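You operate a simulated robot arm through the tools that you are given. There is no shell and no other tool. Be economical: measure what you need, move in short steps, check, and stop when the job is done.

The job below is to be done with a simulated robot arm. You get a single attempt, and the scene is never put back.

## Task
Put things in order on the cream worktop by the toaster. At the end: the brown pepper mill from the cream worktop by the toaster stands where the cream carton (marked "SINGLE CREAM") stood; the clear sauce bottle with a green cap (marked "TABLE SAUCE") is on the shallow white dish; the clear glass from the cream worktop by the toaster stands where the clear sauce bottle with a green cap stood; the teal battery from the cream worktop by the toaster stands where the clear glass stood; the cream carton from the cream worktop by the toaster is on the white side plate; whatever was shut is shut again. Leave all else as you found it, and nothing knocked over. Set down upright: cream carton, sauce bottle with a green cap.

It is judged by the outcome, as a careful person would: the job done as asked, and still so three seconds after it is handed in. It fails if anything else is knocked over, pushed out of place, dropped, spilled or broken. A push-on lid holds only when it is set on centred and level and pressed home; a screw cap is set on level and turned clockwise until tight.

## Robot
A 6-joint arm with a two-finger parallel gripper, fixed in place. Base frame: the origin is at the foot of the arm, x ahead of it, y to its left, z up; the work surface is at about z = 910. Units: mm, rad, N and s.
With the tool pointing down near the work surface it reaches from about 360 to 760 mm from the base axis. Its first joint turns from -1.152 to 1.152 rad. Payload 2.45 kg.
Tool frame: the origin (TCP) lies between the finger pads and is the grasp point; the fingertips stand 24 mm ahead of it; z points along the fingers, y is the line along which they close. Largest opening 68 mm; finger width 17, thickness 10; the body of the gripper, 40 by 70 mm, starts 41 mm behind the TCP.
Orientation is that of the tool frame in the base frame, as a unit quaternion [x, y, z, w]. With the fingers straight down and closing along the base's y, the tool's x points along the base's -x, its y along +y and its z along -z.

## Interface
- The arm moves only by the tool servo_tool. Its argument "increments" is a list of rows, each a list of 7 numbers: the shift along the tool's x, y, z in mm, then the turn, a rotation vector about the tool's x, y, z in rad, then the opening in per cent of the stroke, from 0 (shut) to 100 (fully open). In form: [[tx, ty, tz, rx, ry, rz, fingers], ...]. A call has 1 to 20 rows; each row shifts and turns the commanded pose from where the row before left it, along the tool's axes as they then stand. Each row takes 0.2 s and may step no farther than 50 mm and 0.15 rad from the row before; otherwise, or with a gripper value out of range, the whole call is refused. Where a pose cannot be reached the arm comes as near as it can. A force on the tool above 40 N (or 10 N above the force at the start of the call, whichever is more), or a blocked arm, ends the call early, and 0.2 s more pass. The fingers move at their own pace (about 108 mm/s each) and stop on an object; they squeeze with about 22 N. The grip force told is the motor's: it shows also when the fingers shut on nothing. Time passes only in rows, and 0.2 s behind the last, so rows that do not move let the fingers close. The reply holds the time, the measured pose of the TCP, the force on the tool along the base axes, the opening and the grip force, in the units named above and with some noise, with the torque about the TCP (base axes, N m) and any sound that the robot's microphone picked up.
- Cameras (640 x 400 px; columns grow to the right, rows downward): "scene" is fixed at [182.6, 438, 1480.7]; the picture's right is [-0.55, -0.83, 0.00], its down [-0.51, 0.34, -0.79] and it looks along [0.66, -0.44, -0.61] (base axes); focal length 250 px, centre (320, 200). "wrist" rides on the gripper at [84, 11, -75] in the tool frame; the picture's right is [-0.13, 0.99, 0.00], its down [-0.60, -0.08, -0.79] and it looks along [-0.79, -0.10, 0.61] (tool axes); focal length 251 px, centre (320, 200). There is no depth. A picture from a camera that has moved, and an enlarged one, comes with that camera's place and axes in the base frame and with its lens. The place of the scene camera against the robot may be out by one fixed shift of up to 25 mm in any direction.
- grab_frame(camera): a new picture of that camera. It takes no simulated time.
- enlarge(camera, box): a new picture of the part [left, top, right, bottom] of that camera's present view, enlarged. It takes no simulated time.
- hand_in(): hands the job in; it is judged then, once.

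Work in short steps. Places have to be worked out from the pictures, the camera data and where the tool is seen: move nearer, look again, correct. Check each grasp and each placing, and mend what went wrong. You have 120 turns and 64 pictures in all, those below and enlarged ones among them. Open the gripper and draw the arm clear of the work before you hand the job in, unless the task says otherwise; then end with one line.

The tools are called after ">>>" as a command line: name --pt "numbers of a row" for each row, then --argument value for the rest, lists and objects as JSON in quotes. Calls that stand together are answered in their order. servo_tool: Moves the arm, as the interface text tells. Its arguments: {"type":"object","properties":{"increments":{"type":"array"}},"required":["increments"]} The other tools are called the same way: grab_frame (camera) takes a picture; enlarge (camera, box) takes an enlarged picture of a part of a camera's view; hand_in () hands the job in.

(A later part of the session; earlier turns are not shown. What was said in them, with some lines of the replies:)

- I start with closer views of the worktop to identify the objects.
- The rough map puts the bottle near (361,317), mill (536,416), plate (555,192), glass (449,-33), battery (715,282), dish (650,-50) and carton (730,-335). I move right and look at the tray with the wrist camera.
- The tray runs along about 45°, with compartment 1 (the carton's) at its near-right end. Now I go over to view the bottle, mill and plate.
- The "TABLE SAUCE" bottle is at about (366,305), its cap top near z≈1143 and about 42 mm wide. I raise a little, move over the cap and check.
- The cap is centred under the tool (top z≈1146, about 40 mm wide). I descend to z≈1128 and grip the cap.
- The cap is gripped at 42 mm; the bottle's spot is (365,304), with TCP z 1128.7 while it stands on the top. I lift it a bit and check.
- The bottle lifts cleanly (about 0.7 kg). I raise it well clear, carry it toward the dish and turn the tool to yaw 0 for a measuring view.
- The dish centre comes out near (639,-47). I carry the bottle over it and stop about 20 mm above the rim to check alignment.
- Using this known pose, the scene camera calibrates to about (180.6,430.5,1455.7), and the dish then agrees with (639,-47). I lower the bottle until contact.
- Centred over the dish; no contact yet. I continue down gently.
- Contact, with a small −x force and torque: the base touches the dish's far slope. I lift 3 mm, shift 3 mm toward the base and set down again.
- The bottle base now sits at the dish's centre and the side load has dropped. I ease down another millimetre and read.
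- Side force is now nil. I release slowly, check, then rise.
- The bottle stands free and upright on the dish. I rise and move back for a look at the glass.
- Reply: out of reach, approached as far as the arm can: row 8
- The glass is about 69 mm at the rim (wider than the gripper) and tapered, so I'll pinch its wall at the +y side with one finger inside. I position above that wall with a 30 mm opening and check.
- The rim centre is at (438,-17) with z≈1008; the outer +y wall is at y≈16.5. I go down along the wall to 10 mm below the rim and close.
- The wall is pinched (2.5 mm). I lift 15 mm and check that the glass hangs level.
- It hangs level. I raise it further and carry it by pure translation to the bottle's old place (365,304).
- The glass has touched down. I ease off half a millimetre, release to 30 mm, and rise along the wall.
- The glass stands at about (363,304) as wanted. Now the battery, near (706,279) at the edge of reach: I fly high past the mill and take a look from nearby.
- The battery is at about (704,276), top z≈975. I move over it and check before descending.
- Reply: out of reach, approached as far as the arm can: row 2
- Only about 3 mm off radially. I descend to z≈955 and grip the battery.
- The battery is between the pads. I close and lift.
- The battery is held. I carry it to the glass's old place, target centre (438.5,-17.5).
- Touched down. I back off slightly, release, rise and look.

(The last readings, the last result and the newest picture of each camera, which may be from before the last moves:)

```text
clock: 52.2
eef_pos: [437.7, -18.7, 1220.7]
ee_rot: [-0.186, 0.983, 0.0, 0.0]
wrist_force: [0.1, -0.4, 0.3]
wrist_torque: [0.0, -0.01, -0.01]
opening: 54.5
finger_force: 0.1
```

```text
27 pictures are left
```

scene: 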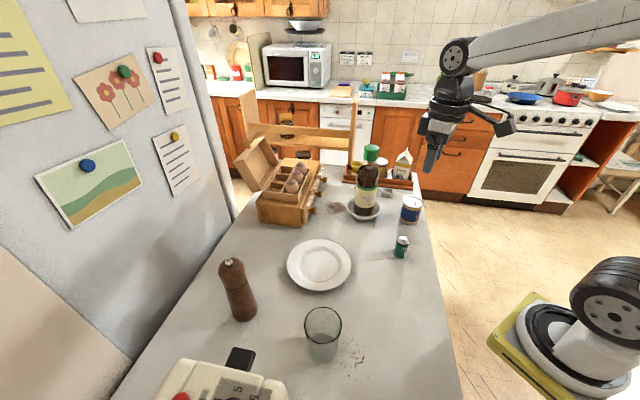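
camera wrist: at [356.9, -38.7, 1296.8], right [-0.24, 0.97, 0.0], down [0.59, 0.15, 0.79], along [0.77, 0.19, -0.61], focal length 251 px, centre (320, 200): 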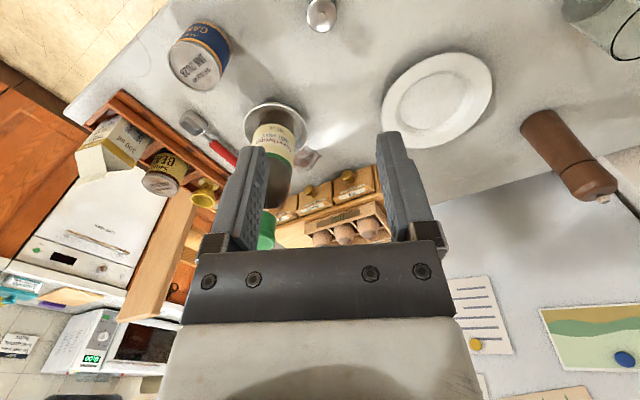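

All three placements look good; the plate centre is about (527,198). Next I go near the tray to measure the carton.

>>> servo_tool --pt "-6.1 -40.2 0 0 0 0 100" --pt "-6.1 -40.2 0 0 0 0 100" --pt "-6.1 -40.2 0 0 0 0 100" --pt "-6.1 -40.2 0 0 0 0 100" --pt "-6.1 -40.2 0 0 0 0 100" --pt "-6.1 -40.2 0 0 0 0 100" --pt "0 0 0 0 0 0.129 100" --pt "0 0 0 0 0 0.129 100" --pt "0 0 0 0 0 0.129 100" --pt "0 0 0 0 0 0.129 100" --pt "0 0 0 0 0 0.129 100" --pt "0 0 0 0 0 0.129 100" --pt "0 0 30 0 0 0 100" --pt "0 0 30 0 0 0 100" --pt "0 0 0 0 0 0 100"

>>> enlarge --camera "wrist" --box '[220, 0, 440, 220]'

```text
clock: 55.4
eef_pos: [559.0, -228.3, 1161.1]
ee_rot: [0.199, 0.98, 0.0, 0.0]
wrist_force: [0.1, -0.3, -0.7]
wrist_torque: [0.0, -0.03, 0.02]
opening: 68.3
finger_force: 0.0
```

```text
1.82 times, centred on (330, 110) of wrist
camera zoom: at [487.6, -186.2, 1236.9], right [0.51, 0.86, 0.0], down [0.53, -0.31, 0.79], along [0.68, -0.4, -0.61], focal length 457 px, centre (302, 364)
```

zoom: 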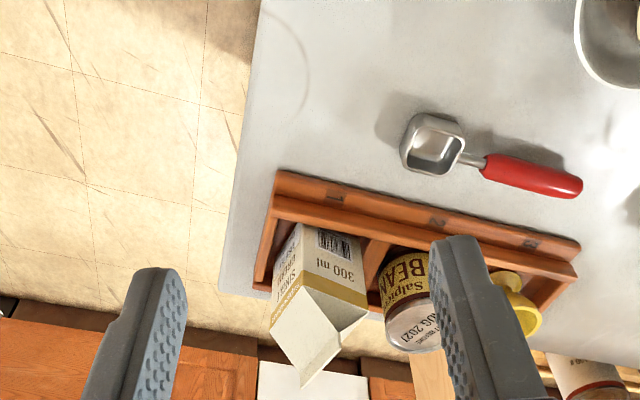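

>>> enlarge --camera "wrist" --box '[290, 110, 370, 220]'

>>> enlarge --camera "scene" --box '[370, 140, 430, 200]'

```text
3.64 times, centred on (330, 165) of wrist
camera zoom: at [487.6, -186.2, 1236.9], right [0.51, 0.86, 0.0], down [0.53, -0.31, 0.79], along [0.68, -0.4, -0.61], focal length 914 px, centre (284, 327)
```

zoom: 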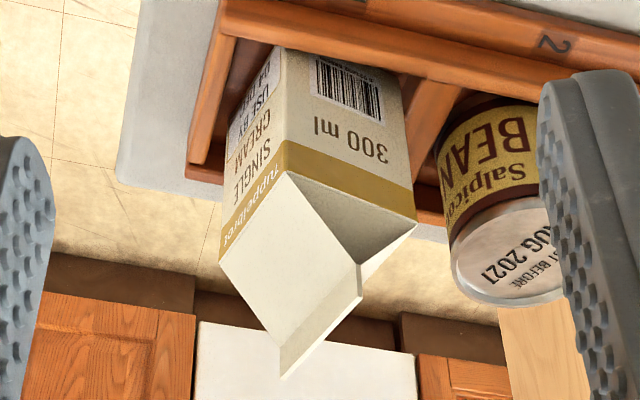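

```text
6.67 times, centred on (400, 170) of scene
camera zoom: at [182.6, 438.0, 1480.7], right [-0.55, -0.83, 0.0], down [-0.51, 0.34, -0.79], along [0.66, -0.44, -0.61], focal length 1669 px, centre (-213, 400)
```

zoom: 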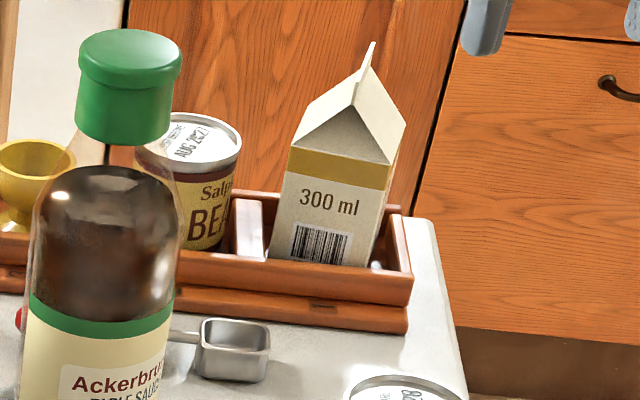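

The carton is ~56 mm square, centred about (719,-308), turned ~32°, gable base z≈993 and ridge z≈1039 — beyond vertical reach. I'll approach with a forward-tilted tool (0.6 rad), closing across its side faces; first the pre-grasp pose and a look.

>>> servo_tool --pt "-38.2 11.5 0 0 0 0 96" --pt "-38.2 11.5 0 0 0 0 96" --pt "-38.3 11.4 0 0 0 0 96" --pt "0 0 0 0 0 0.1244 96" --pt "0 0 0 0 0 0.1244 96" --pt "0 0 0 0 0 0.1244 96" --pt "0 0 0 0 0 0.1244 96" --pt "0 0 0 0 0 0.1244 96" --pt "0 0 0 0 -0.15 0 96" --pt "0 0 0 0 -0.15 0 96" --pt "0 0 0 0 -0.15 0 96" --pt "0 0 0 0 -0.15 0 96" --pt "17.5 0 25.6 0 0 0 96" --pt "17.5 0 25.6 0 0 0 96" --pt "17.5 0 25.6 0 0 0 96" --pt "0 0 0 0 0 0 96"

>>> grab_frame --camera "wrist"

>>> enlarge --camera "scene" --box '[320, 120, 440, 240]'

```text
clock: 58.8
eef_pos: [677.7, -241.3, 1068.3]
ee_rot: [0.467, 0.833, -0.144, 0.259]
wrist_force: [0.1, -0.5, 0.2]
wrist_torque: [0.02, -0.04, -0.01]
opening: 65.5
finger_force: 0.1
```

```text
23 pictures are left
camera wrist: at [630.9, -140.9, 1083.3], right [0.9, 0.43, 0.07], down [-0.04, -0.08, 1.0], along [0.43, -0.9, -0.06], focal length 251 px, centre (320, 200)
```

wrist: 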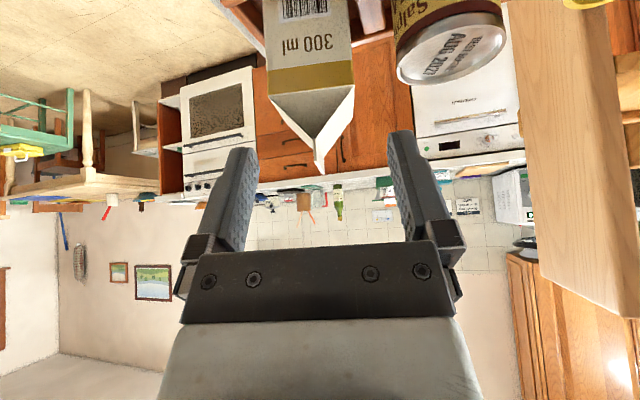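

```text
3.33 times, centred on (380, 180) of scene
camera zoom: at [182.6, 438.0, 1480.7], right [-0.55, -0.83, 0.0], down [-0.51, 0.34, -0.79], along [0.66, -0.44, -0.61], focal length 834 px, centre (120, 267)
```

zoom: 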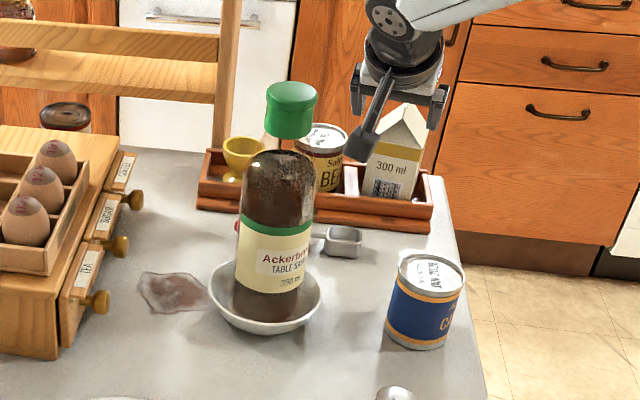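

Camera check: the carton sits about 7 mm to tool −y of centre, and the can beyond has over 10 mm clearance to the finger. I correct and advance 60 mm.

>>> servo_tool --pt "0 -7 0 0 0 0 96" --pt "0 0 20 0 0 0 96" --pt "0 0 20 0 0 0 96" --pt "0 0 20 0 0 0 96" --pt "0 0 0 0 0 0 96"

>>> grab_frame --camera "wrist"

```text
clock: 60.0
eef_pos: [690.1, -275.5, 1019.0]
ee_rot: [0.468, 0.832, -0.146, 0.258]
wrist_force: [-0.5, 0.3, 1.0]
wrist_torque: [-0.01, 0.04, 0.0]
opening: 65.4
finger_force: 0.0
```

```text
21 pictures are left
camera wrist: at [642.5, -174.0, 1033.5], right [0.9, 0.43, 0.07], down [-0.04, -0.08, 1.0], along [0.43, -0.9, -0.06], focal length 251 px, centre (320, 200)
```

wrist: 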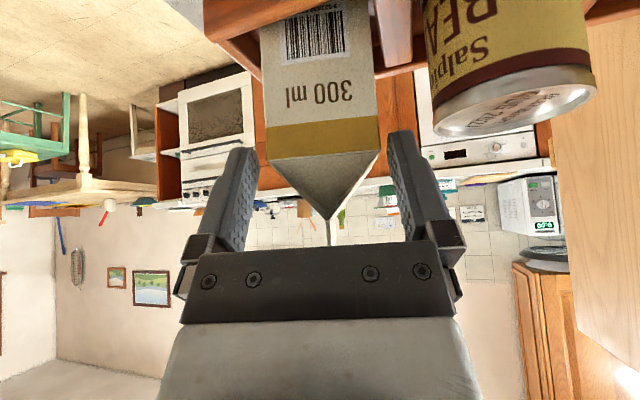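

Nearly centred; the carton is turned about 5° relative to the tool, gable base z≈1002. I trim the yaw and advance to the grasp point.

>>> servo_tool --pt "0 1 0 0.045 0 0.066 96" --pt "4 0 18 0 0 0 96" --pt "3.7 0 18 0 0 0 96" --pt "0 0 0 0 0 0 96"

>>> grab_frame --camera "wrist"

```text
clock: 60.8
eef_pos: [700.8, -286.2, 1004.8]
ee_rot: [0.501, 0.81, -0.153, 0.264]
wrist_force: [-4.9, 2.2, 9.9]
wrist_torque: [-0.13, -0.2, -0.03]
opening: 64.9
finger_force: 0.0
stopped in row 3: the force on the tool passed its limit at 55 N (the readings are from after the stop); the commanded pose is now the measured one
```

```text
20 pictures are left
camera wrist: at [661.9, -182.0, 1016.8], right [0.93, 0.35, 0.09], down [-0.07, -0.07, 1.0], along [0.36, -0.93, -0.04], focal length 251 px, centre (320, 200)
```

wrist: 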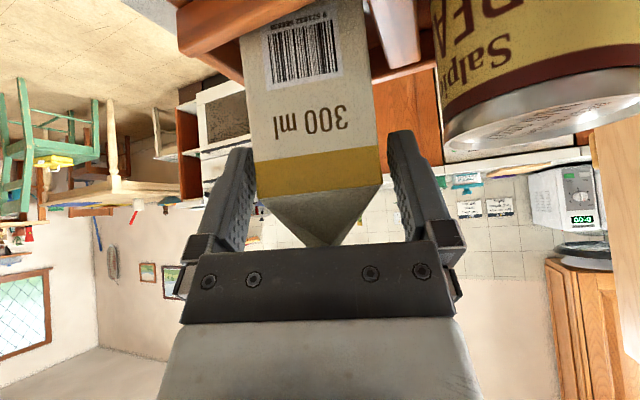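

Something touched from above at z≈1005 — most likely the ridge fin against the palm. I back off, tilt further (b≈0.8) so the palm stays clear of the ridge, and look.

>>> servo_tool --pt "0 0 -15 0 0 0 96" --pt "0 0 -15 0 0 0 96" --pt "0 0 0 0 -0.09 0 96" --pt "0 0 0 0 -0.09 0 96" --pt "0 0 0 0 0 0 96"

>>> grab_frame --camera "wrist"

>>> enlarge --camera "scene" --box '[350, 130, 440, 210]'

```text
clock: 62.0
eef_pos: [692.8, -271.2, 1025.8]
ee_rot: [0.485, 0.784, -0.198, 0.334]
wrist_force: [-0.2, -0.2, 0.1]
wrist_torque: [0.04, 0.0, 0.01]
opening: 65.2
finger_force: 0.1
```

```text
19 pictures are left
camera wrist: at [653.1, -165.9, 1018.8], right [0.92, 0.37, 0.11], down [-0.15, 0.09, 0.99], along [0.35, -0.93, 0.14], focal length 251 px, centre (320, 200)
```

wrist: 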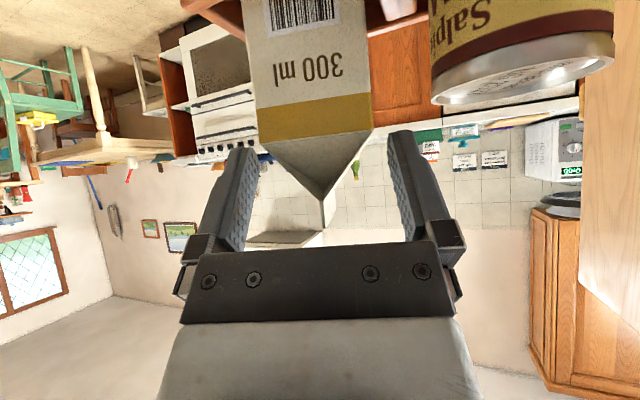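

```text
5.00 times, centred on (395, 170) of scene
camera zoom: at [182.6, 438.0, 1480.7], right [-0.55, -0.83, 0.0], down [-0.51, 0.34, -0.79], along [0.66, -0.44, -0.61], focal length 1252 px, centre (-55, 350)
```

zoom: 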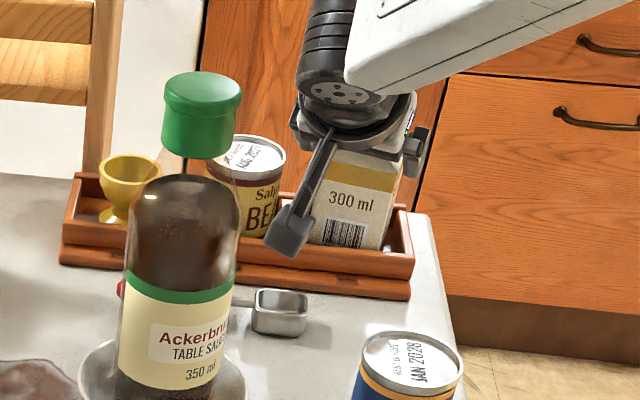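

The carton still stands upright; gable base z≈1004, front face 14 mm ahead. I trim yaw a little more and advance to z≈988, about 8 mm past the front face.

>>> servo_tool --pt "0 -0.7 0 0.065 0 0.063 100" --pt "4 0 14 0 0 0 100" --pt "4 0 14 0 0 0 100" --pt "3.7 0 14 0 0 0 100" --pt "0 0 0 0 0 0 100"

>>> grab_frame --camera "wrist"

```text
clock: 63.0
eef_pos: [704.9, -291.6, 1001.3]
ee_rot: [0.519, 0.758, -0.212, 0.334]
wrist_force: [-3.0, 1.8, 7.1]
wrist_torque: [-0.03, -0.15, 0.03]
opening: 67.9
finger_force: 0.0
stopped in row 5: the force on the tool passed its limit at 46 N (the readings are from after the stop); the commanded pose is now the measured one
```

```text
17 pictures are left
camera wrist: at [675.2, -184.1, 992.8], right [0.95, 0.28, 0.12], down [-0.16, 0.11, 0.98], along [0.26, -0.95, 0.15], focal length 251 px, centre (320, 200)
```

wrist: 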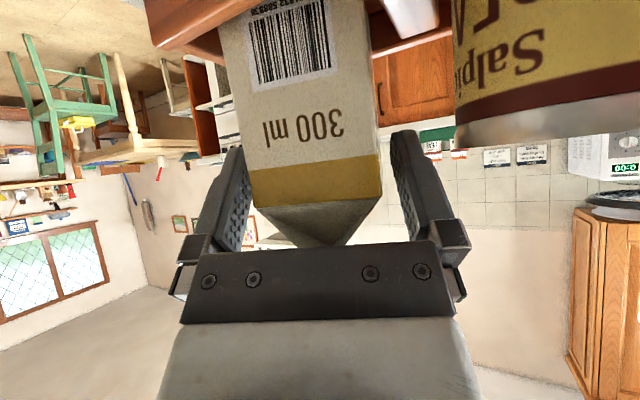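

The force line points to the ridge touching the palm just as the pads already overlap the side faces (TCP z≈1001, tips ≈980, gable base ≈1005). I back off 2 mm, undo most of the yaw trim (my equal-depth assumption biased it), and close here.

>>> servo_tool --pt "0 0 -2.5 0 0 0 100" --pt "0 0 0 -0.044 0 -0.041 100" --pt "0 0 0 -0.044 0 -0.041 100" --pt "0 0 0 0 0 0 100" --pt "0 0 0 0 0 0 75" --pt "0 0 0 0 0 0 65" --pt "0 0 0 0 0 0 65"

>>> grab_frame --camera "wrist"

```text
clock: 64.6
eef_pos: [703.2, -291.2, 1000.7]
ee_rot: [0.473, 0.787, -0.193, 0.346]
wrist_force: [-5.6, 0.6, 1.4]
wrist_torque: [-0.06, 0.14, 0.3]
opening: 56.6
finger_force: 22.5
```

```text
16 pictures are left
camera wrist: at [660.7, -186.9, 992.5], right [0.91, 0.4, 0.12], down [-0.17, 0.09, 0.98], along [0.38, -0.91, 0.15], focal length 251 px, centre (320, 200)
```

wrist: 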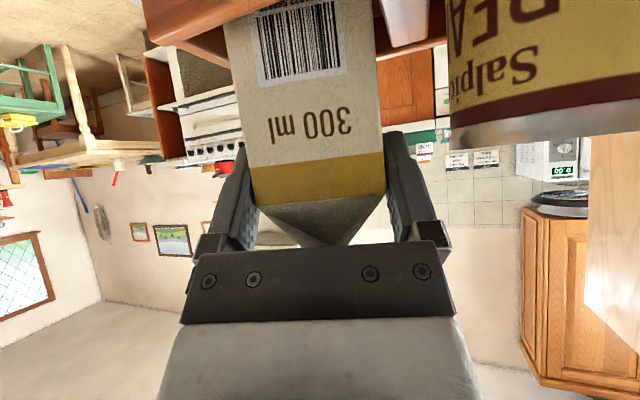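

Gripped at 56.6 mm. I lift 15 mm straight up and check.

>>> servo_tool --pt "-3.6 0 -3.4 0 0 0 65" --pt "-7.2 0 -6.9 0 0 0 65" --pt "0 0 0 0 0 0 65" --pt "0 0 0 0 0 0 65"

>>> enlarge --camera "scene" --box '[350, 130, 440, 210]'

```text
clock: 65.6
eef_pos: [702.1, -289.6, 1015.9]
ee_rot: [0.473, 0.787, -0.192, 0.347]
wrist_force: [-0.1, -1.3, -2.1]
wrist_torque: [0.03, 0.1, 0.03]
opening: 56.6
finger_force: 22.2
```

```text
5.00 times, centred on (395, 170) of scene
camera zoom: at [182.6, 438.0, 1480.7], right [-0.55, -0.83, 0.0], down [-0.51, 0.34, -0.79], along [0.66, -0.44, -0.61], focal length 1252 px, centre (-55, 350)
```

zoom: 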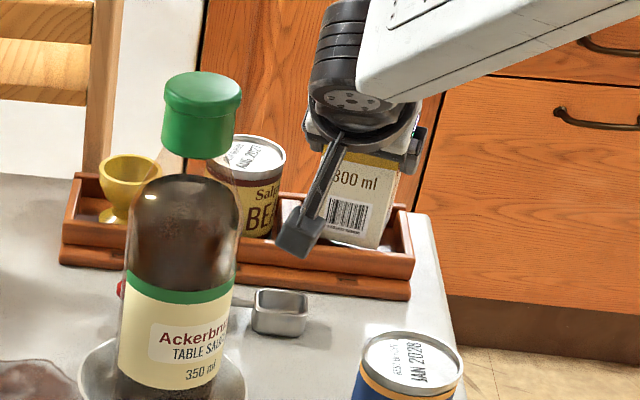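

The carton is in hand and level. I raise it and retract toward the base, well away from the bottle.

>>> servo_tool --pt "-27.9 0 -26.3 0 0 0 65" --pt "-27.9 0 -26.3 0 0 0 65" --pt "-27.9 0 -26.3 0 0 0 65" --pt "22.64 -25.9 -23.96 0 0 0 65" --pt "22.64 -25.9 -23.96 0 0 0 65" --pt "22.64 -25.9 -23.96 0 0 0 65" --pt "22.64 -25.9 -23.96 0 0 0 65" --pt "22.64 -25.9 -23.96 0 0 0 65" --pt "22.64 -25.9 -23.96 0 0 0 65" --pt "22.64 -25.9 -23.96 0 0 0 65" --pt "0 0 0 0 0 0 65" --pt "0 0 0 0 0 0 65"

>>> servo_tool --pt "0 0 0 -0.1018 0 -0.0962 65" --pt "0 0 0 -0.1018 0 -0.0962 65" --pt "0 0 0 -0.1018 0 -0.0962 65" --pt "0 0 0 -0.1018 0 -0.0962 65" --pt "0 0 0 -0.1018 0 -0.0962 65" --pt "0 0 0 -0.1018 0 -0.0962 65" --pt "0 0 0 -0.1018 0 -0.0962 65" --pt "0 0 0 -0.1018 0 -0.0962 65" --pt "0 0 0 -0.1018 0 -0.0962 65" --pt "0 0 0 -0.1018 0 -0.0962 65" --pt "0 0 0 0 0 0 65" --pt "0 0 0 0 0 0 65"

>>> grab_frame --camera "scene"

```text
clock: 68.2
eef_pos: [430.3, -176.3, 1128.1]
ee_rot: [0.473, 0.787, -0.192, 0.346]
wrist_force: [0.0, 0.5, -2.3]
wrist_torque: [0.05, 0.0, 0.01]
opening: 56.6
finger_force: 22.3
```

```text
clock: 70.8
eef_pos: [455.5, 139.5, 1089.0]
ee_rot: [-0.148, 0.902, 0.065, 0.4]
wrist_force: [0.4, -0.7, -3.1]
wrist_torque: [0.01, 0.08, -0.01]
opening: 56.4
finger_force: 21.8
out of reach, approached as far as the arm can: row 4, 5, 6, 7, 8, 9, 10
```

```text
14 pictures are left
```

scene: 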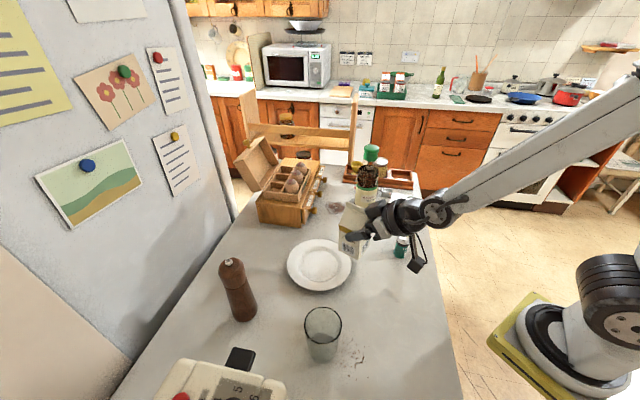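

The arm substituted a nearest reachable pose (455,139,1089) during the turn; the orientation is as wanted and everything still stands. I make a small test move to learn what the commanded pose is.

>>> servo_tool --pt "-8.5 6.3 9.4 0 0 0 65" --pt "0 0 0 0 0 0 65"

```text
clock: 71.4
eef_pos: [467.5, 149.9, 1089.4]
ee_rot: [-0.148, 0.902, 0.068, 0.4]
wrist_force: [-0.3, 0.4, -3.7]
wrist_torque: [-0.04, 0.07, 0.02]
opening: 56.4
finger_force: 22.3
```

The commanded pose follows the real one. I correct the 1° tilt, move over the plate and descend partway.

>>> servo_tool --pt "-16 13.3 17.6 0 0.02 0 65" --pt "-16 13.3 17.7 0 0 0 65" --pt "15 0 13.4 0 0 0 65" --pt "15 0 13.4 0 0 0 65" --pt "0 0 0 0 0 0 65" --pt "0 0 0 0 0 0 65"

>>> enlarge --camera "scene" --box '[250, 180, 420, 320]'

```text
clock: 72.8
eef_pos: [501.5, 189.5, 1049.3]
ee_rot: [-0.149, 0.906, 0.067, 0.391]
wrist_force: [0.2, -0.7, -2.1]
wrist_torque: [-0.01, 0.05, -0.02]
opening: 56.3
finger_force: 21.4
```

```text
2.86 times, centred on (335, 250) of scene
camera zoom: at [182.6, 438.1, 1480.7], right [-0.55, -0.83, 0.0], down [-0.51, 0.34, -0.79], along [0.66, -0.44, -0.61], focal length 715 px, centre (277, 57)
```

zoom: 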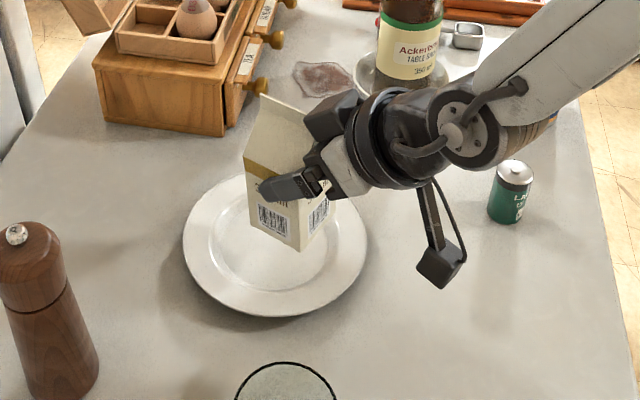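

The carton is upright over the plate, perhaps 7 mm short in y. I trim and lower another 38 mm.

>>> servo_tool --pt "-3.4 5.7 3.6 0 0 0 65" --pt "14.5 0 13.7 0 0 0 65" --pt "10.9 0 10.3 0 0 0 65" --pt "2.2 0 2.1 0 0 0 65" --pt "0 0 0 0 0 0 65"

>>> enlarge --camera "scene" --box '[270, 190, 380, 300]'

```text
clock: 74.0
eef_pos: [504.8, 195.5, 1011.2]
ee_rot: [-0.149, 0.906, 0.067, 0.391]
wrist_force: [-0.3, 0.6, -2.7]
wrist_torque: [-0.02, 0.03, 0.0]
opening: 56.3
finger_force: 22.1
```

```text
3.64 times, centred on (325, 245) of scene
camera zoom: at [182.6, 438.1, 1480.7], right [-0.55, -0.83, 0.0], down [-0.51, 0.34, -0.79], along [0.66, -0.44, -0.61], focal length 910 px, centre (302, 36)
```

zoom: 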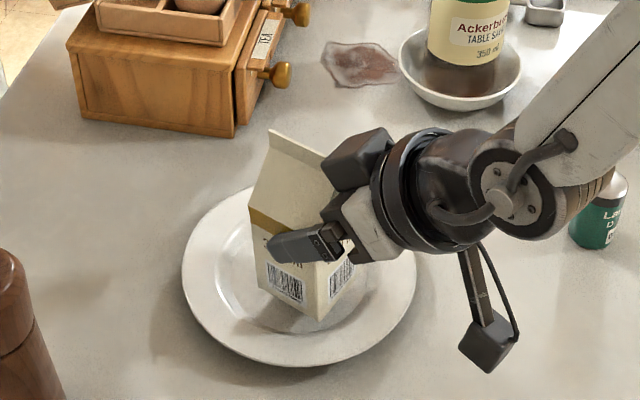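

>>> servo_tool --pt "2.9 0 2.75 0 0 0 65" --pt "1.5 0 1.4 0 0 0 65" --pt "1.1 0 1.0 0 0 0 65" --pt "0.7 0 0.7 0 0 0 65" --pt "0.7 0 0.7 0 0 0 65" --pt "0.7 0 0.7 0 0 0 65" --pt "0 0 0 0 0 0 65"

```text
clock: 75.6
eef_pos: [504.2, 197.5, 1000.8]
ee_rot: [-0.149, 0.905, 0.067, 0.392]
wrist_force: [-0.9, -0.6, -3.3]
wrist_torque: [-0.04, 0.05, -0.01]
opening: 56.3
finger_force: 21.9
```

>>> servo_tool --pt "0.7 0 0.7 0 0 0 65" --pt "0.7 0 0.7 0 0 0 65" --pt "0.7 0 0.7 0 0 0 65" --pt "0.7 0 0.7 0 0 0 65" --pt "0 0 0 0 0 0 65"

```text
clock: 76.8
eef_pos: [504.9, 196.6, 997.2]
ee_rot: [-0.149, 0.905, 0.068, 0.392]
wrist_force: [-1.3, 0.2, 3.2]
wrist_torque: [0.21, 0.03, 0.08]
opening: 56.2
finger_force: 22.1
```

Contact begins. I press half a millimetre more, then release and withdraw backward along the tool.

>>> servo_tool --pt "0.5 0 0.5 0 0 0 65" --pt "0 0 0 0 0 0 78" --pt "0 0 0 0 0 0 86" --pt "0 0 0 0 0 0 95" --pt "0 0 0 0 0 0 100" --pt "0 0 -5 0 0 0 100" --pt "0 0 -25 0 0 0 100" --pt "0 0 -40 0 0 0 100" --pt "0 0 -40 0 0 0 100" --pt "0 0 0 0 0 0 100"

>>> grab_frame --camera "scene"

```text
clock: 79.0
eef_pos: [435.3, 174.4, 1071.9]
ee_rot: [-0.149, 0.906, 0.067, 0.391]
wrist_force: [0.6, 0.0, 0.1]
wrist_torque: [-0.02, 0.01, -0.01]
opening: 68.0
finger_force: 0.1
out of reach, approached as far as the arm can: row 9
```

```text
11 pictures are left
```

scene: 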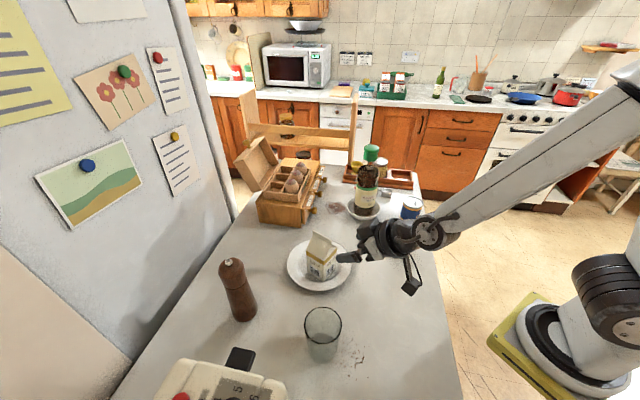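

The carton stands upright on the plate. Now the mill at about (520,408): I reduce the tilt to ~0.4, rise, turn toward it and look.

>>> servo_tool --pt "0 0 0 0 0.135 0 100" --pt "0 0 0 0 0.135 0 100" --pt "0 0 0 0 0.135 0 100" --pt "-15.6 0 -36.8 0 0 0 100" --pt "-15.6 0 -36.8 0 0 0 100" --pt "0 0 0 -0.0442 0 -0.1043 100" --pt "0 0 0 -0.0442 0 -0.1043 100" --pt "0 0 0 -0.0442 0 -0.1043 100" --pt "-20 26 8.6 0 0 0 100" --pt "-20 26 8.6 0 0 0 100" --pt "-20 26 8.6 0 0 0 100" --pt "-20 26 8.6 0 0 0 100" --pt "-20 26 8.6 0 0 0 100" --pt "0 0 0 0 0 0 100"

>>> grab_frame --camera "wrist"

```text
clock: 82.0
eef_pos: [434.0, 337.7, 1157.1]
ee_rot: [-0.312, 0.909, 0.047, 0.272]
wrist_force: [0.6, -0.2, -0.1]
wrist_torque: [0.0, 0.0, 0.0]
opening: 67.9
finger_force: 0.1
out of reach, approached as far as the arm can: row 2, 3
```

```text
10 pictures are left
camera wrist: at [339.0, 281.5, 1175.8], right [-0.5, 0.86, -0.02], down [0.07, 0.06, 1.0], along [0.86, 0.5, -0.1], focal length 251 px, centre (320, 200)
```

wrist: 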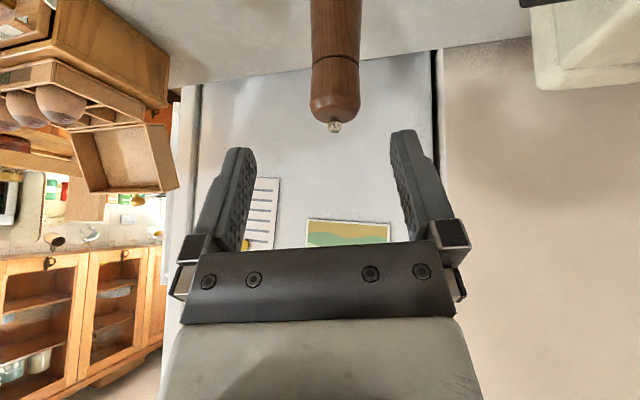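

The tool picked up a small roll from the unreachable rows. I level that, set b≈0.4 facing the mill (≈(525,406), top ≈1082), and move above it.

>>> servo_tool --pt "0 0 0 -0.084 0 0 100" --pt "0 0 0 0 0.08 0 100" --pt "0 0 0 0 0.08 0 100" --pt "0 0 0 -0.03 0 -0.0715 100" --pt "0 0 0 -0.03 0 -0.0715 100" --pt "-34.8 -0.6 14.8 0 0 0 100" --pt "-34.8 -0.6 14.8 0 0 0 100" --pt "-34.8 -0.6 14.8 0 0 0 100" --pt "0 0 0 0 0 0 100"

>>> grab_frame --camera "wrist"

```text
clock: 84.0
eef_pos: [511.9, 419.4, 1155.1]
ee_rot: [-0.401, 0.896, 0.073, 0.179]
wrist_force: [0.1, -0.4, 0.0]
wrist_torque: [0.04, -0.02, -0.01]
opening: 68.1
finger_force: 0.0
```

```text
9 pictures are left
camera wrist: at [433.6, 348.0, 1192.3], right [-0.66, 0.75, 0.04], down [0.22, 0.15, 0.96], along [0.72, 0.64, -0.26], focal length 251 px, centre (320, 200)
```

wrist: 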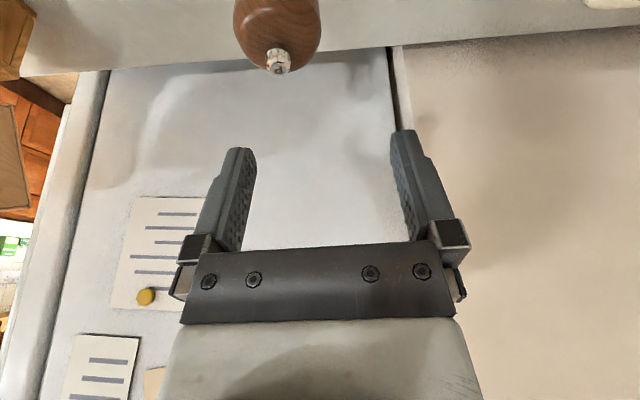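

Wrist views put the mill at (536,410), top z≈1084, head ~54 mm. I shift onto it and come down 38 mm for a check.

>>> servo_tool --pt "-8.2 -23.2 3.3 0 0 0 100" --pt "7 0 17.6 0 0 0 100" --pt "7 0 17.6 0 0 0 100" --pt "0 0 0 0 0 0 100"

>>> grab_frame --camera "wrist"

```text
clock: 85.0
eef_pos: [534.7, 410.2, 1116.2]
ee_rot: [-0.401, 0.895, 0.072, 0.179]
wrist_force: [-0.6, 0.2, 0.1]
wrist_torque: [-0.02, 0.02, 0.02]
opening: 67.9
finger_force: 0.2
```

```text
8 pictures are left
camera wrist: at [457.0, 339.0, 1154.4], right [-0.66, 0.75, 0.04], down [0.22, 0.15, 0.96], along [0.72, 0.64, -0.26], focal length 251 px, centre (320, 200)
```

wrist: 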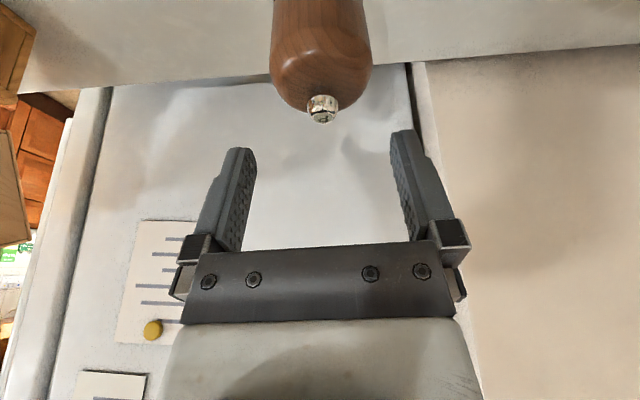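

Aligned to within 2 mm. I descend to z≈1048 and grip the head.

>>> servo_tool --pt "8.5 1 21 0 0 0 100" --pt "8.5 0 21 0 0 0 100" --pt "8 0 20 0 0 0 100" --pt "0 0 0 0 0 0 100" --pt "0 0 0 0 0 0 70" --pt "0 0 0 0 0 0 60" --pt "0 0 0 0 0 0 60"

```text
clock: 86.6
eef_pos: [533.6, 411.3, 1050.4]
ee_rot: [-0.4, 0.896, 0.074, 0.18]
wrist_force: [0.6, 1.8, 4.9]
wrist_torque: [0.15, -0.01, 0.04]
opening: 47.0
finger_force: 22.2
```

Gripped at 47 mm. I lift a little and check the load.

>>> servo_tool --pt "-1.9 0 -4.6 0 0 0 60" --pt "-3.8 0 -9.2 0 0 0 60" --pt "-3.8 0 -9.2 0 0 0 60" --pt "0 0 0 0 0 0 60" --pt "0 0 0 0 0 0 60"

>>> enlarge --camera "scene" --box '[180, 190, 340, 350]'

```text
clock: 87.8
eef_pos: [534.5, 411.5, 1074.7]
ee_rot: [-0.402, 0.895, 0.074, 0.18]
wrist_force: [0.6, -0.3, -1.6]
wrist_torque: [0.01, -0.04, 0.01]
opening: 46.6
finger_force: 22.2
```

```text
2.50 times, centred on (260, 270) of scene
camera zoom: at [182.6, 438.1, 1480.7], right [-0.55, -0.83, 0.0], down [-0.51, 0.34, -0.79], along [0.66, -0.44, -0.61], focal length 626 px, centre (470, 25)
```

zoom: 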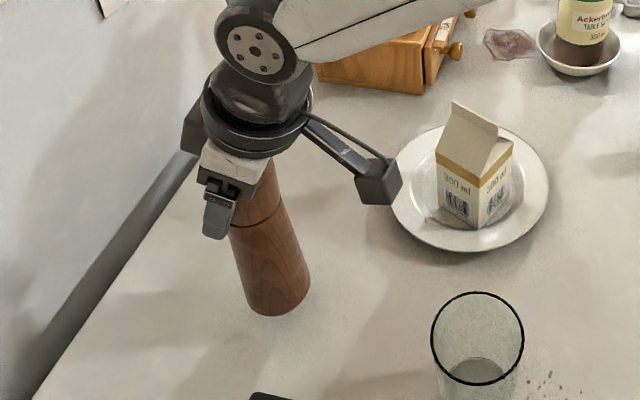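

The mill hangs straight. I raise it to clear everything and draw it in to about r=480.

>>> servo_tool --pt "-15 0 -37.1 0 0 0 60" --pt "-15 0 -37.1 0 0 0 60" --pt "-15 0 -37.1 0 0 0 60" --pt "35.4 7 -14.3 0 0 0 60" --pt "35.4 7 -14.3 0 0 0 60" --pt "35.4 7 -14.3 0 0 0 60" --pt "35.4 7 -14.3 0 0 0 60" --pt "35.4 7 -14.3 0 0 0 60" --pt "0 0 0 0 0 0 60" --pt "0 0 0 0 0 0 60"

```text
clock: 90.0
eef_pos: [378.9, 294.5, 1194.2]
ee_rot: [-0.401, 0.896, 0.072, 0.179]
wrist_force: [0.6, 0.4, -2.2]
wrist_torque: [0.01, -0.02, -0.02]
opening: 46.9
finger_force: 22.7
```

On target. Now I swing along the r=480 arc to the tray's bearing, turning the tool with it, in two halves.

>>> servo_tool --pt "8.9 -45.8 -3.6 0.0419 0 0.1036 60" --pt "8.25 -46 -3.3 0.0419 0 0.1036 60" --pt "7.6 -46.2 -3.1 0.0419 0 0.1036 60" --pt "7.0 -46.3 -2.85 0.0419 0 0.1036 60" --pt "6.4 -46.4 -2.6 0.0419 0 0.1036 60" --pt "5.8 -46.4 -2.35 0.0419 0 0.1036 60" --pt "0 0 0 0 0 0 60"

```text
clock: 91.6
eef_pos: [484.4, 36.9, 1195.5]
ee_rot: [-0.082, 0.977, 0.013, 0.197]
wrist_force: [-0.2, -0.2, -2.6]
wrist_torque: [0.02, 0.0, 0.0]
opening: 47.1
finger_force: 22.2
```

>>> servo_tool --pt "5.2 -46.5 -2.1 0.0419 0 0.1036 60" --pt "4.5 -46.6 -1.85 0.0419 0 0.1036 60" --pt "4.0 -46.6 -1.6 0.0419 0 0.1036 60" --pt "3.3 -46.7 -1.35 0.0419 0 0.1036 60" --pt "2.7 -46.7 -1.1 0.0419 0 0.1036 60" --pt "0 0 0 0 0 0 60" --pt "0 0 0 0 0 0 60"

>>> grab_frame --camera "wrist"

```text
clock: 93.2
eef_pos: [450.0, -192.6, 1196.0]
ee_rot: [0.192, 0.961, -0.038, 0.194]
wrist_force: [0.1, -0.2, -2.0]
wrist_torque: [-0.01, -0.05, 0.02]
opening: 47.0
finger_force: 22.9
```

```text
6 pictures are left
camera wrist: at [357.5, -142.0, 1233.2], right [0.49, 0.87, 0.05], down [0.2, -0.17, 0.96], along [0.85, -0.46, -0.26], focal length 251 px, centre (320, 200)
```

wrist: 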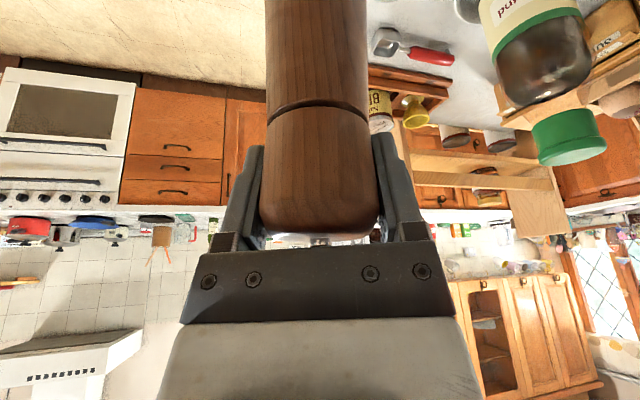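

The mill is above the tray's bearing. I extend 180 mm outward, then lower 70 mm to stay inside reach.

>>> servo_tool --pt "-41.5 -1.2 17.4 0 0 0 60" --pt "-41.5 -1.2 17.4 0 0 0 60" --pt "-41.5 -1.2 17.4 0 0 0 60" --pt "-41.5 -1.2 17.4 0 0 0 60" --pt "13.6 0 32.3 0 0 0 60" --pt "13.6 0 32.3 0 0 0 60" --pt "0 0 0 0 0 0 60" --pt "0 0 0 0 0 0 60"

```text
clock: 95.0
eef_pos: [615.6, -265.5, 1127.6]
ee_rot: [0.19, 0.962, -0.037, 0.195]
wrist_force: [-0.2, -0.4, -1.4]
wrist_torque: [0.04, -0.01, 0.0]
opening: 46.9
finger_force: 22.4
```

>>> servo_tool --pt "-33.7 -1 14.2 0 0 0 60" --pt "-33.7 -1 14.2 0 0 0 60" --pt "-33.7 -1 14.2 0 0 0 60" --pt "0 0 0 0 0 0 60"

>>> enlarge --camera "scene" --box '[340, 130, 440, 210]'

```text
clock: 96.0
eef_pos: [715.1, -310.1, 1127.5]
ee_rot: [0.19, 0.962, -0.038, 0.193]
wrist_force: [0.4, -0.8, -2.3]
wrist_torque: [-0.05, 0.0, 0.03]
opening: 47.2
finger_force: 22.2
```

```text
5.00 times, centred on (390, 170) of scene
camera zoom: at [182.6, 438.0, 1480.7], right [-0.55, -0.83, 0.0], down [-0.51, 0.34, -0.79], along [0.66, -0.44, -0.61], focal length 1252 px, centre (-30, 350)
```

zoom: 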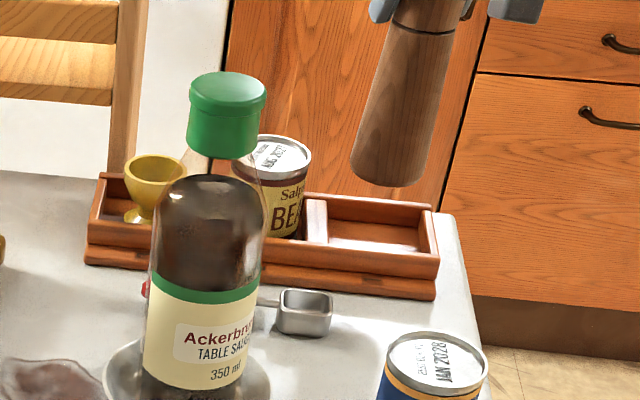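

The mill sits exactly where the carton's centre was in the scene camera's terms. I lower it 52 mm and check against the compartment walls.

>>> servo_tool --pt "7.8 0 18.4 0 0 0 60" --pt "7.8 0 18.4 0 0 0 60" --pt "4.6 0 11.1 0 0 0 60" --pt "0 0 0 0 0 0 60" --pt "0 0 0 0 0 0 60"

>>> enlarge --camera "scene" --box '[370, 140, 430, 200]'

```text
clock: 97.2
eef_pos: [714.9, -310.7, 1075.1]
ee_rot: [0.19, 0.961, -0.038, 0.195]
wrist_force: [-0.2, -0.3, -1.0]
wrist_torque: [-0.02, -0.02, -0.01]
opening: 46.7
finger_force: 22.1
```

```text
6.67 times, centred on (400, 170) of scene
camera zoom: at [182.6, 438.0, 1480.7], right [-0.55, -0.83, 0.0], down [-0.51, 0.34, -0.79], along [0.66, -0.44, -0.61], focal length 1669 px, centre (-213, 400)
```

zoom: 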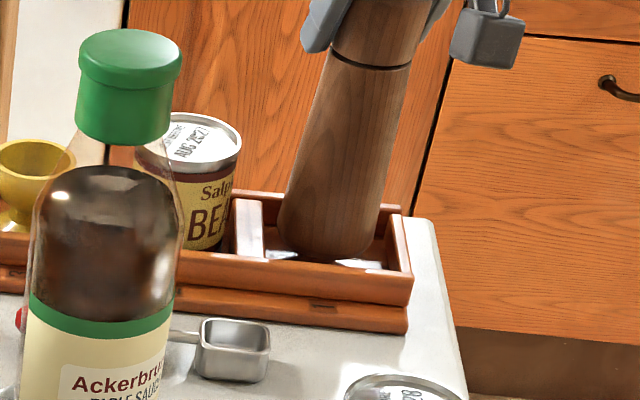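

It is inside the compartment with clearance each side. I lower in small steps to contact.

>>> servo_tool --pt "2 0 4.6 0 0 0 60" --pt "1.2 0 2.8 0 0 0 60" --pt "0.8 0 1.8 0 0 0 60" --pt "0.4 0 0.9 0 0 0 60" --pt "0.4 0 0.9 0 0 0 60" --pt "0 0 0 0 0 0 60"

```text
clock: 98.6
eef_pos: [714.5, -311.2, 1061.7]
ee_rot: [0.19, 0.962, -0.037, 0.194]
wrist_force: [0.9, -1.1, -0.8]
wrist_torque: [-0.03, 0.01, -0.01]
opening: 46.7
finger_force: 21.5
```

>>> servo_tool --pt "0.4 0 0.9 0 0 0 60" --pt "0.4 0 0.9 0 0 0 60" --pt "0.4 0 0.9 0 0 0 60" --pt "0 0 0 0 0 0 60"

```text
clock: 99.6
eef_pos: [716.7, -311.1, 1060.1]
ee_rot: [0.19, 0.962, -0.038, 0.194]
wrist_force: [0.0, 0.7, 1.6]
wrist_torque: [0.02, 0.15, -0.03]
opening: 47.2
finger_force: 22.7
```

>>> servo_tool --pt "0.3 0 0.7 0 0 0 60" --pt "0 0 0 0 0 0 60"

>>> enlarge --camera "scene" --box '[370, 130, 430, 200]'

```text
clock: 100.2
eef_pos: [714.7, -311.1, 1060.4]
ee_rot: [0.19, 0.961, -0.037, 0.195]
wrist_force: [-0.7, 1.4, 5.5]
wrist_torque: [0.11, 0.21, -0.06]
opening: 47.0
finger_force: 21.7
```

```text
5.71 times, centred on (400, 165) of scene
camera zoom: at [182.4, 438.1, 1480.7], right [-0.55, -0.83, 0.0], down [-0.5, 0.34, -0.8], along [0.66, -0.44, -0.61], focal length 1431 px, centre (-137, 400)
```

zoom: 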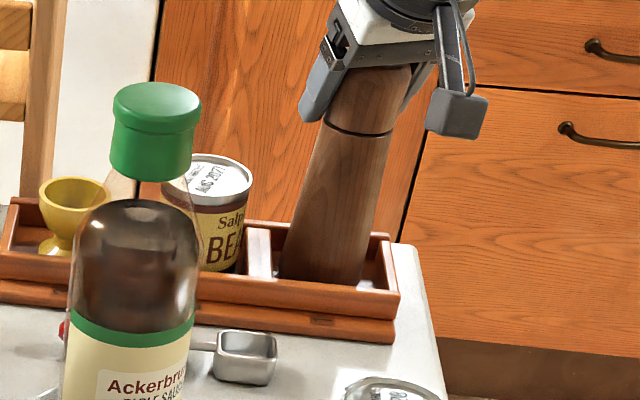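

The mill's lean in the picture matches the expected perspective (upright). I ease, release and rise along the tool's axis.

>>> servo_tool --pt "-0.2 0 -0.5 0 0 0 60" --pt "0 0 0 0 0 0 72" --pt "0 0 0 0 0 0 82" --pt "0 0 0 0 0 0 100" --pt "0 0 0 0 0 0 100" --pt "0 0 0 0 0 0 100"

>>> enlarge --camera "scene" --box '[370, 130, 430, 200]'

```text
clock: 101.6
eef_pos: [715.7, -311.1, 1059.7]
ee_rot: [0.19, 0.962, -0.038, 0.194]
wrist_force: [0.2, 0.9, 5.3]
wrist_torque: [0.02, 0.06, -0.04]
opening: 68.0
finger_force: 0.0
```

```text
5.71 times, centred on (400, 165) of scene
camera zoom: at [182.5, 438.1, 1480.7], right [-0.55, -0.83, 0.0], down [-0.5, 0.34, -0.8], along [0.66, -0.44, -0.61], focal length 1431 px, centre (-137, 400)
```

zoom: 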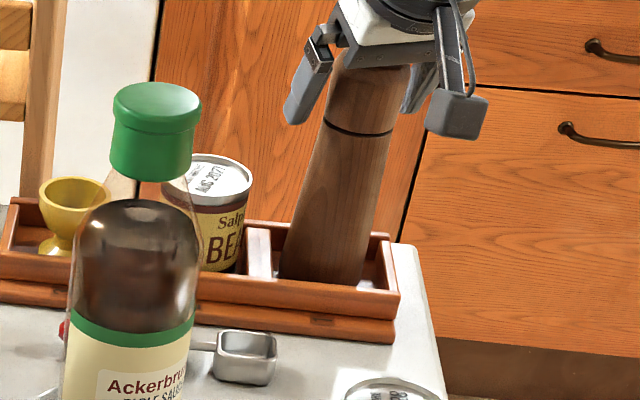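

The mill stands; the palm just rests on the knob. I rise straight up, then retract toward the base.

>>> servo_tool --pt "-1.9 0 -4.6 0 0 0 100" --pt "-5.8 0 -13.8 0 0 0 100" --pt "-13.6 0 -32.3 0 0 0 100" --pt "-13.6 0 -32.3 0 0 0 100" --pt "35 0 -14.7 0 0 0 100" --pt "35 0 -14.7 0 0 0 100" --pt "35 0 -14.7 0 0 0 100" --pt "35 0 -14.7 0 0 0 100" --pt "35 0 -14.7 0 0 0 100" --pt "35 0 -14.7 0 0 0 100" --pt "0 0 0 0 0 0 100"

>>> grab_frame --camera "scene"

```text
clock: 104.0
eef_pos: [504.6, -223.1, 1149.2]
ee_rot: [0.192, 0.961, -0.038, 0.194]
wrist_force: [0.3, 1.1, -0.6]
wrist_torque: [-0.02, -0.04, -0.01]
opening: 67.8
finger_force: 0.0
```

```text
1 pictures are left
```

scene: 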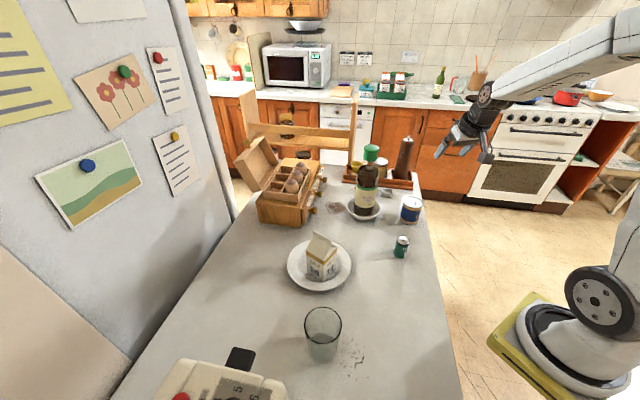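

All five items stand in their places, nothing else has moved, the gripper is open and the arm is clear. I hand in.

>>> hand_in

```text
The job is handed in.
```

I finished the job and handed it in. The last picture shows every item where you asked: the pepper mill in the carton's tray compartment, the sauce bottle upright on the dish, the glass in the bottle's spot, the battery in the glass's spot, and the carton upright on the plate. Nothing looks knocked over or out of place, and I opened nothing, so there was nothing to shut again.
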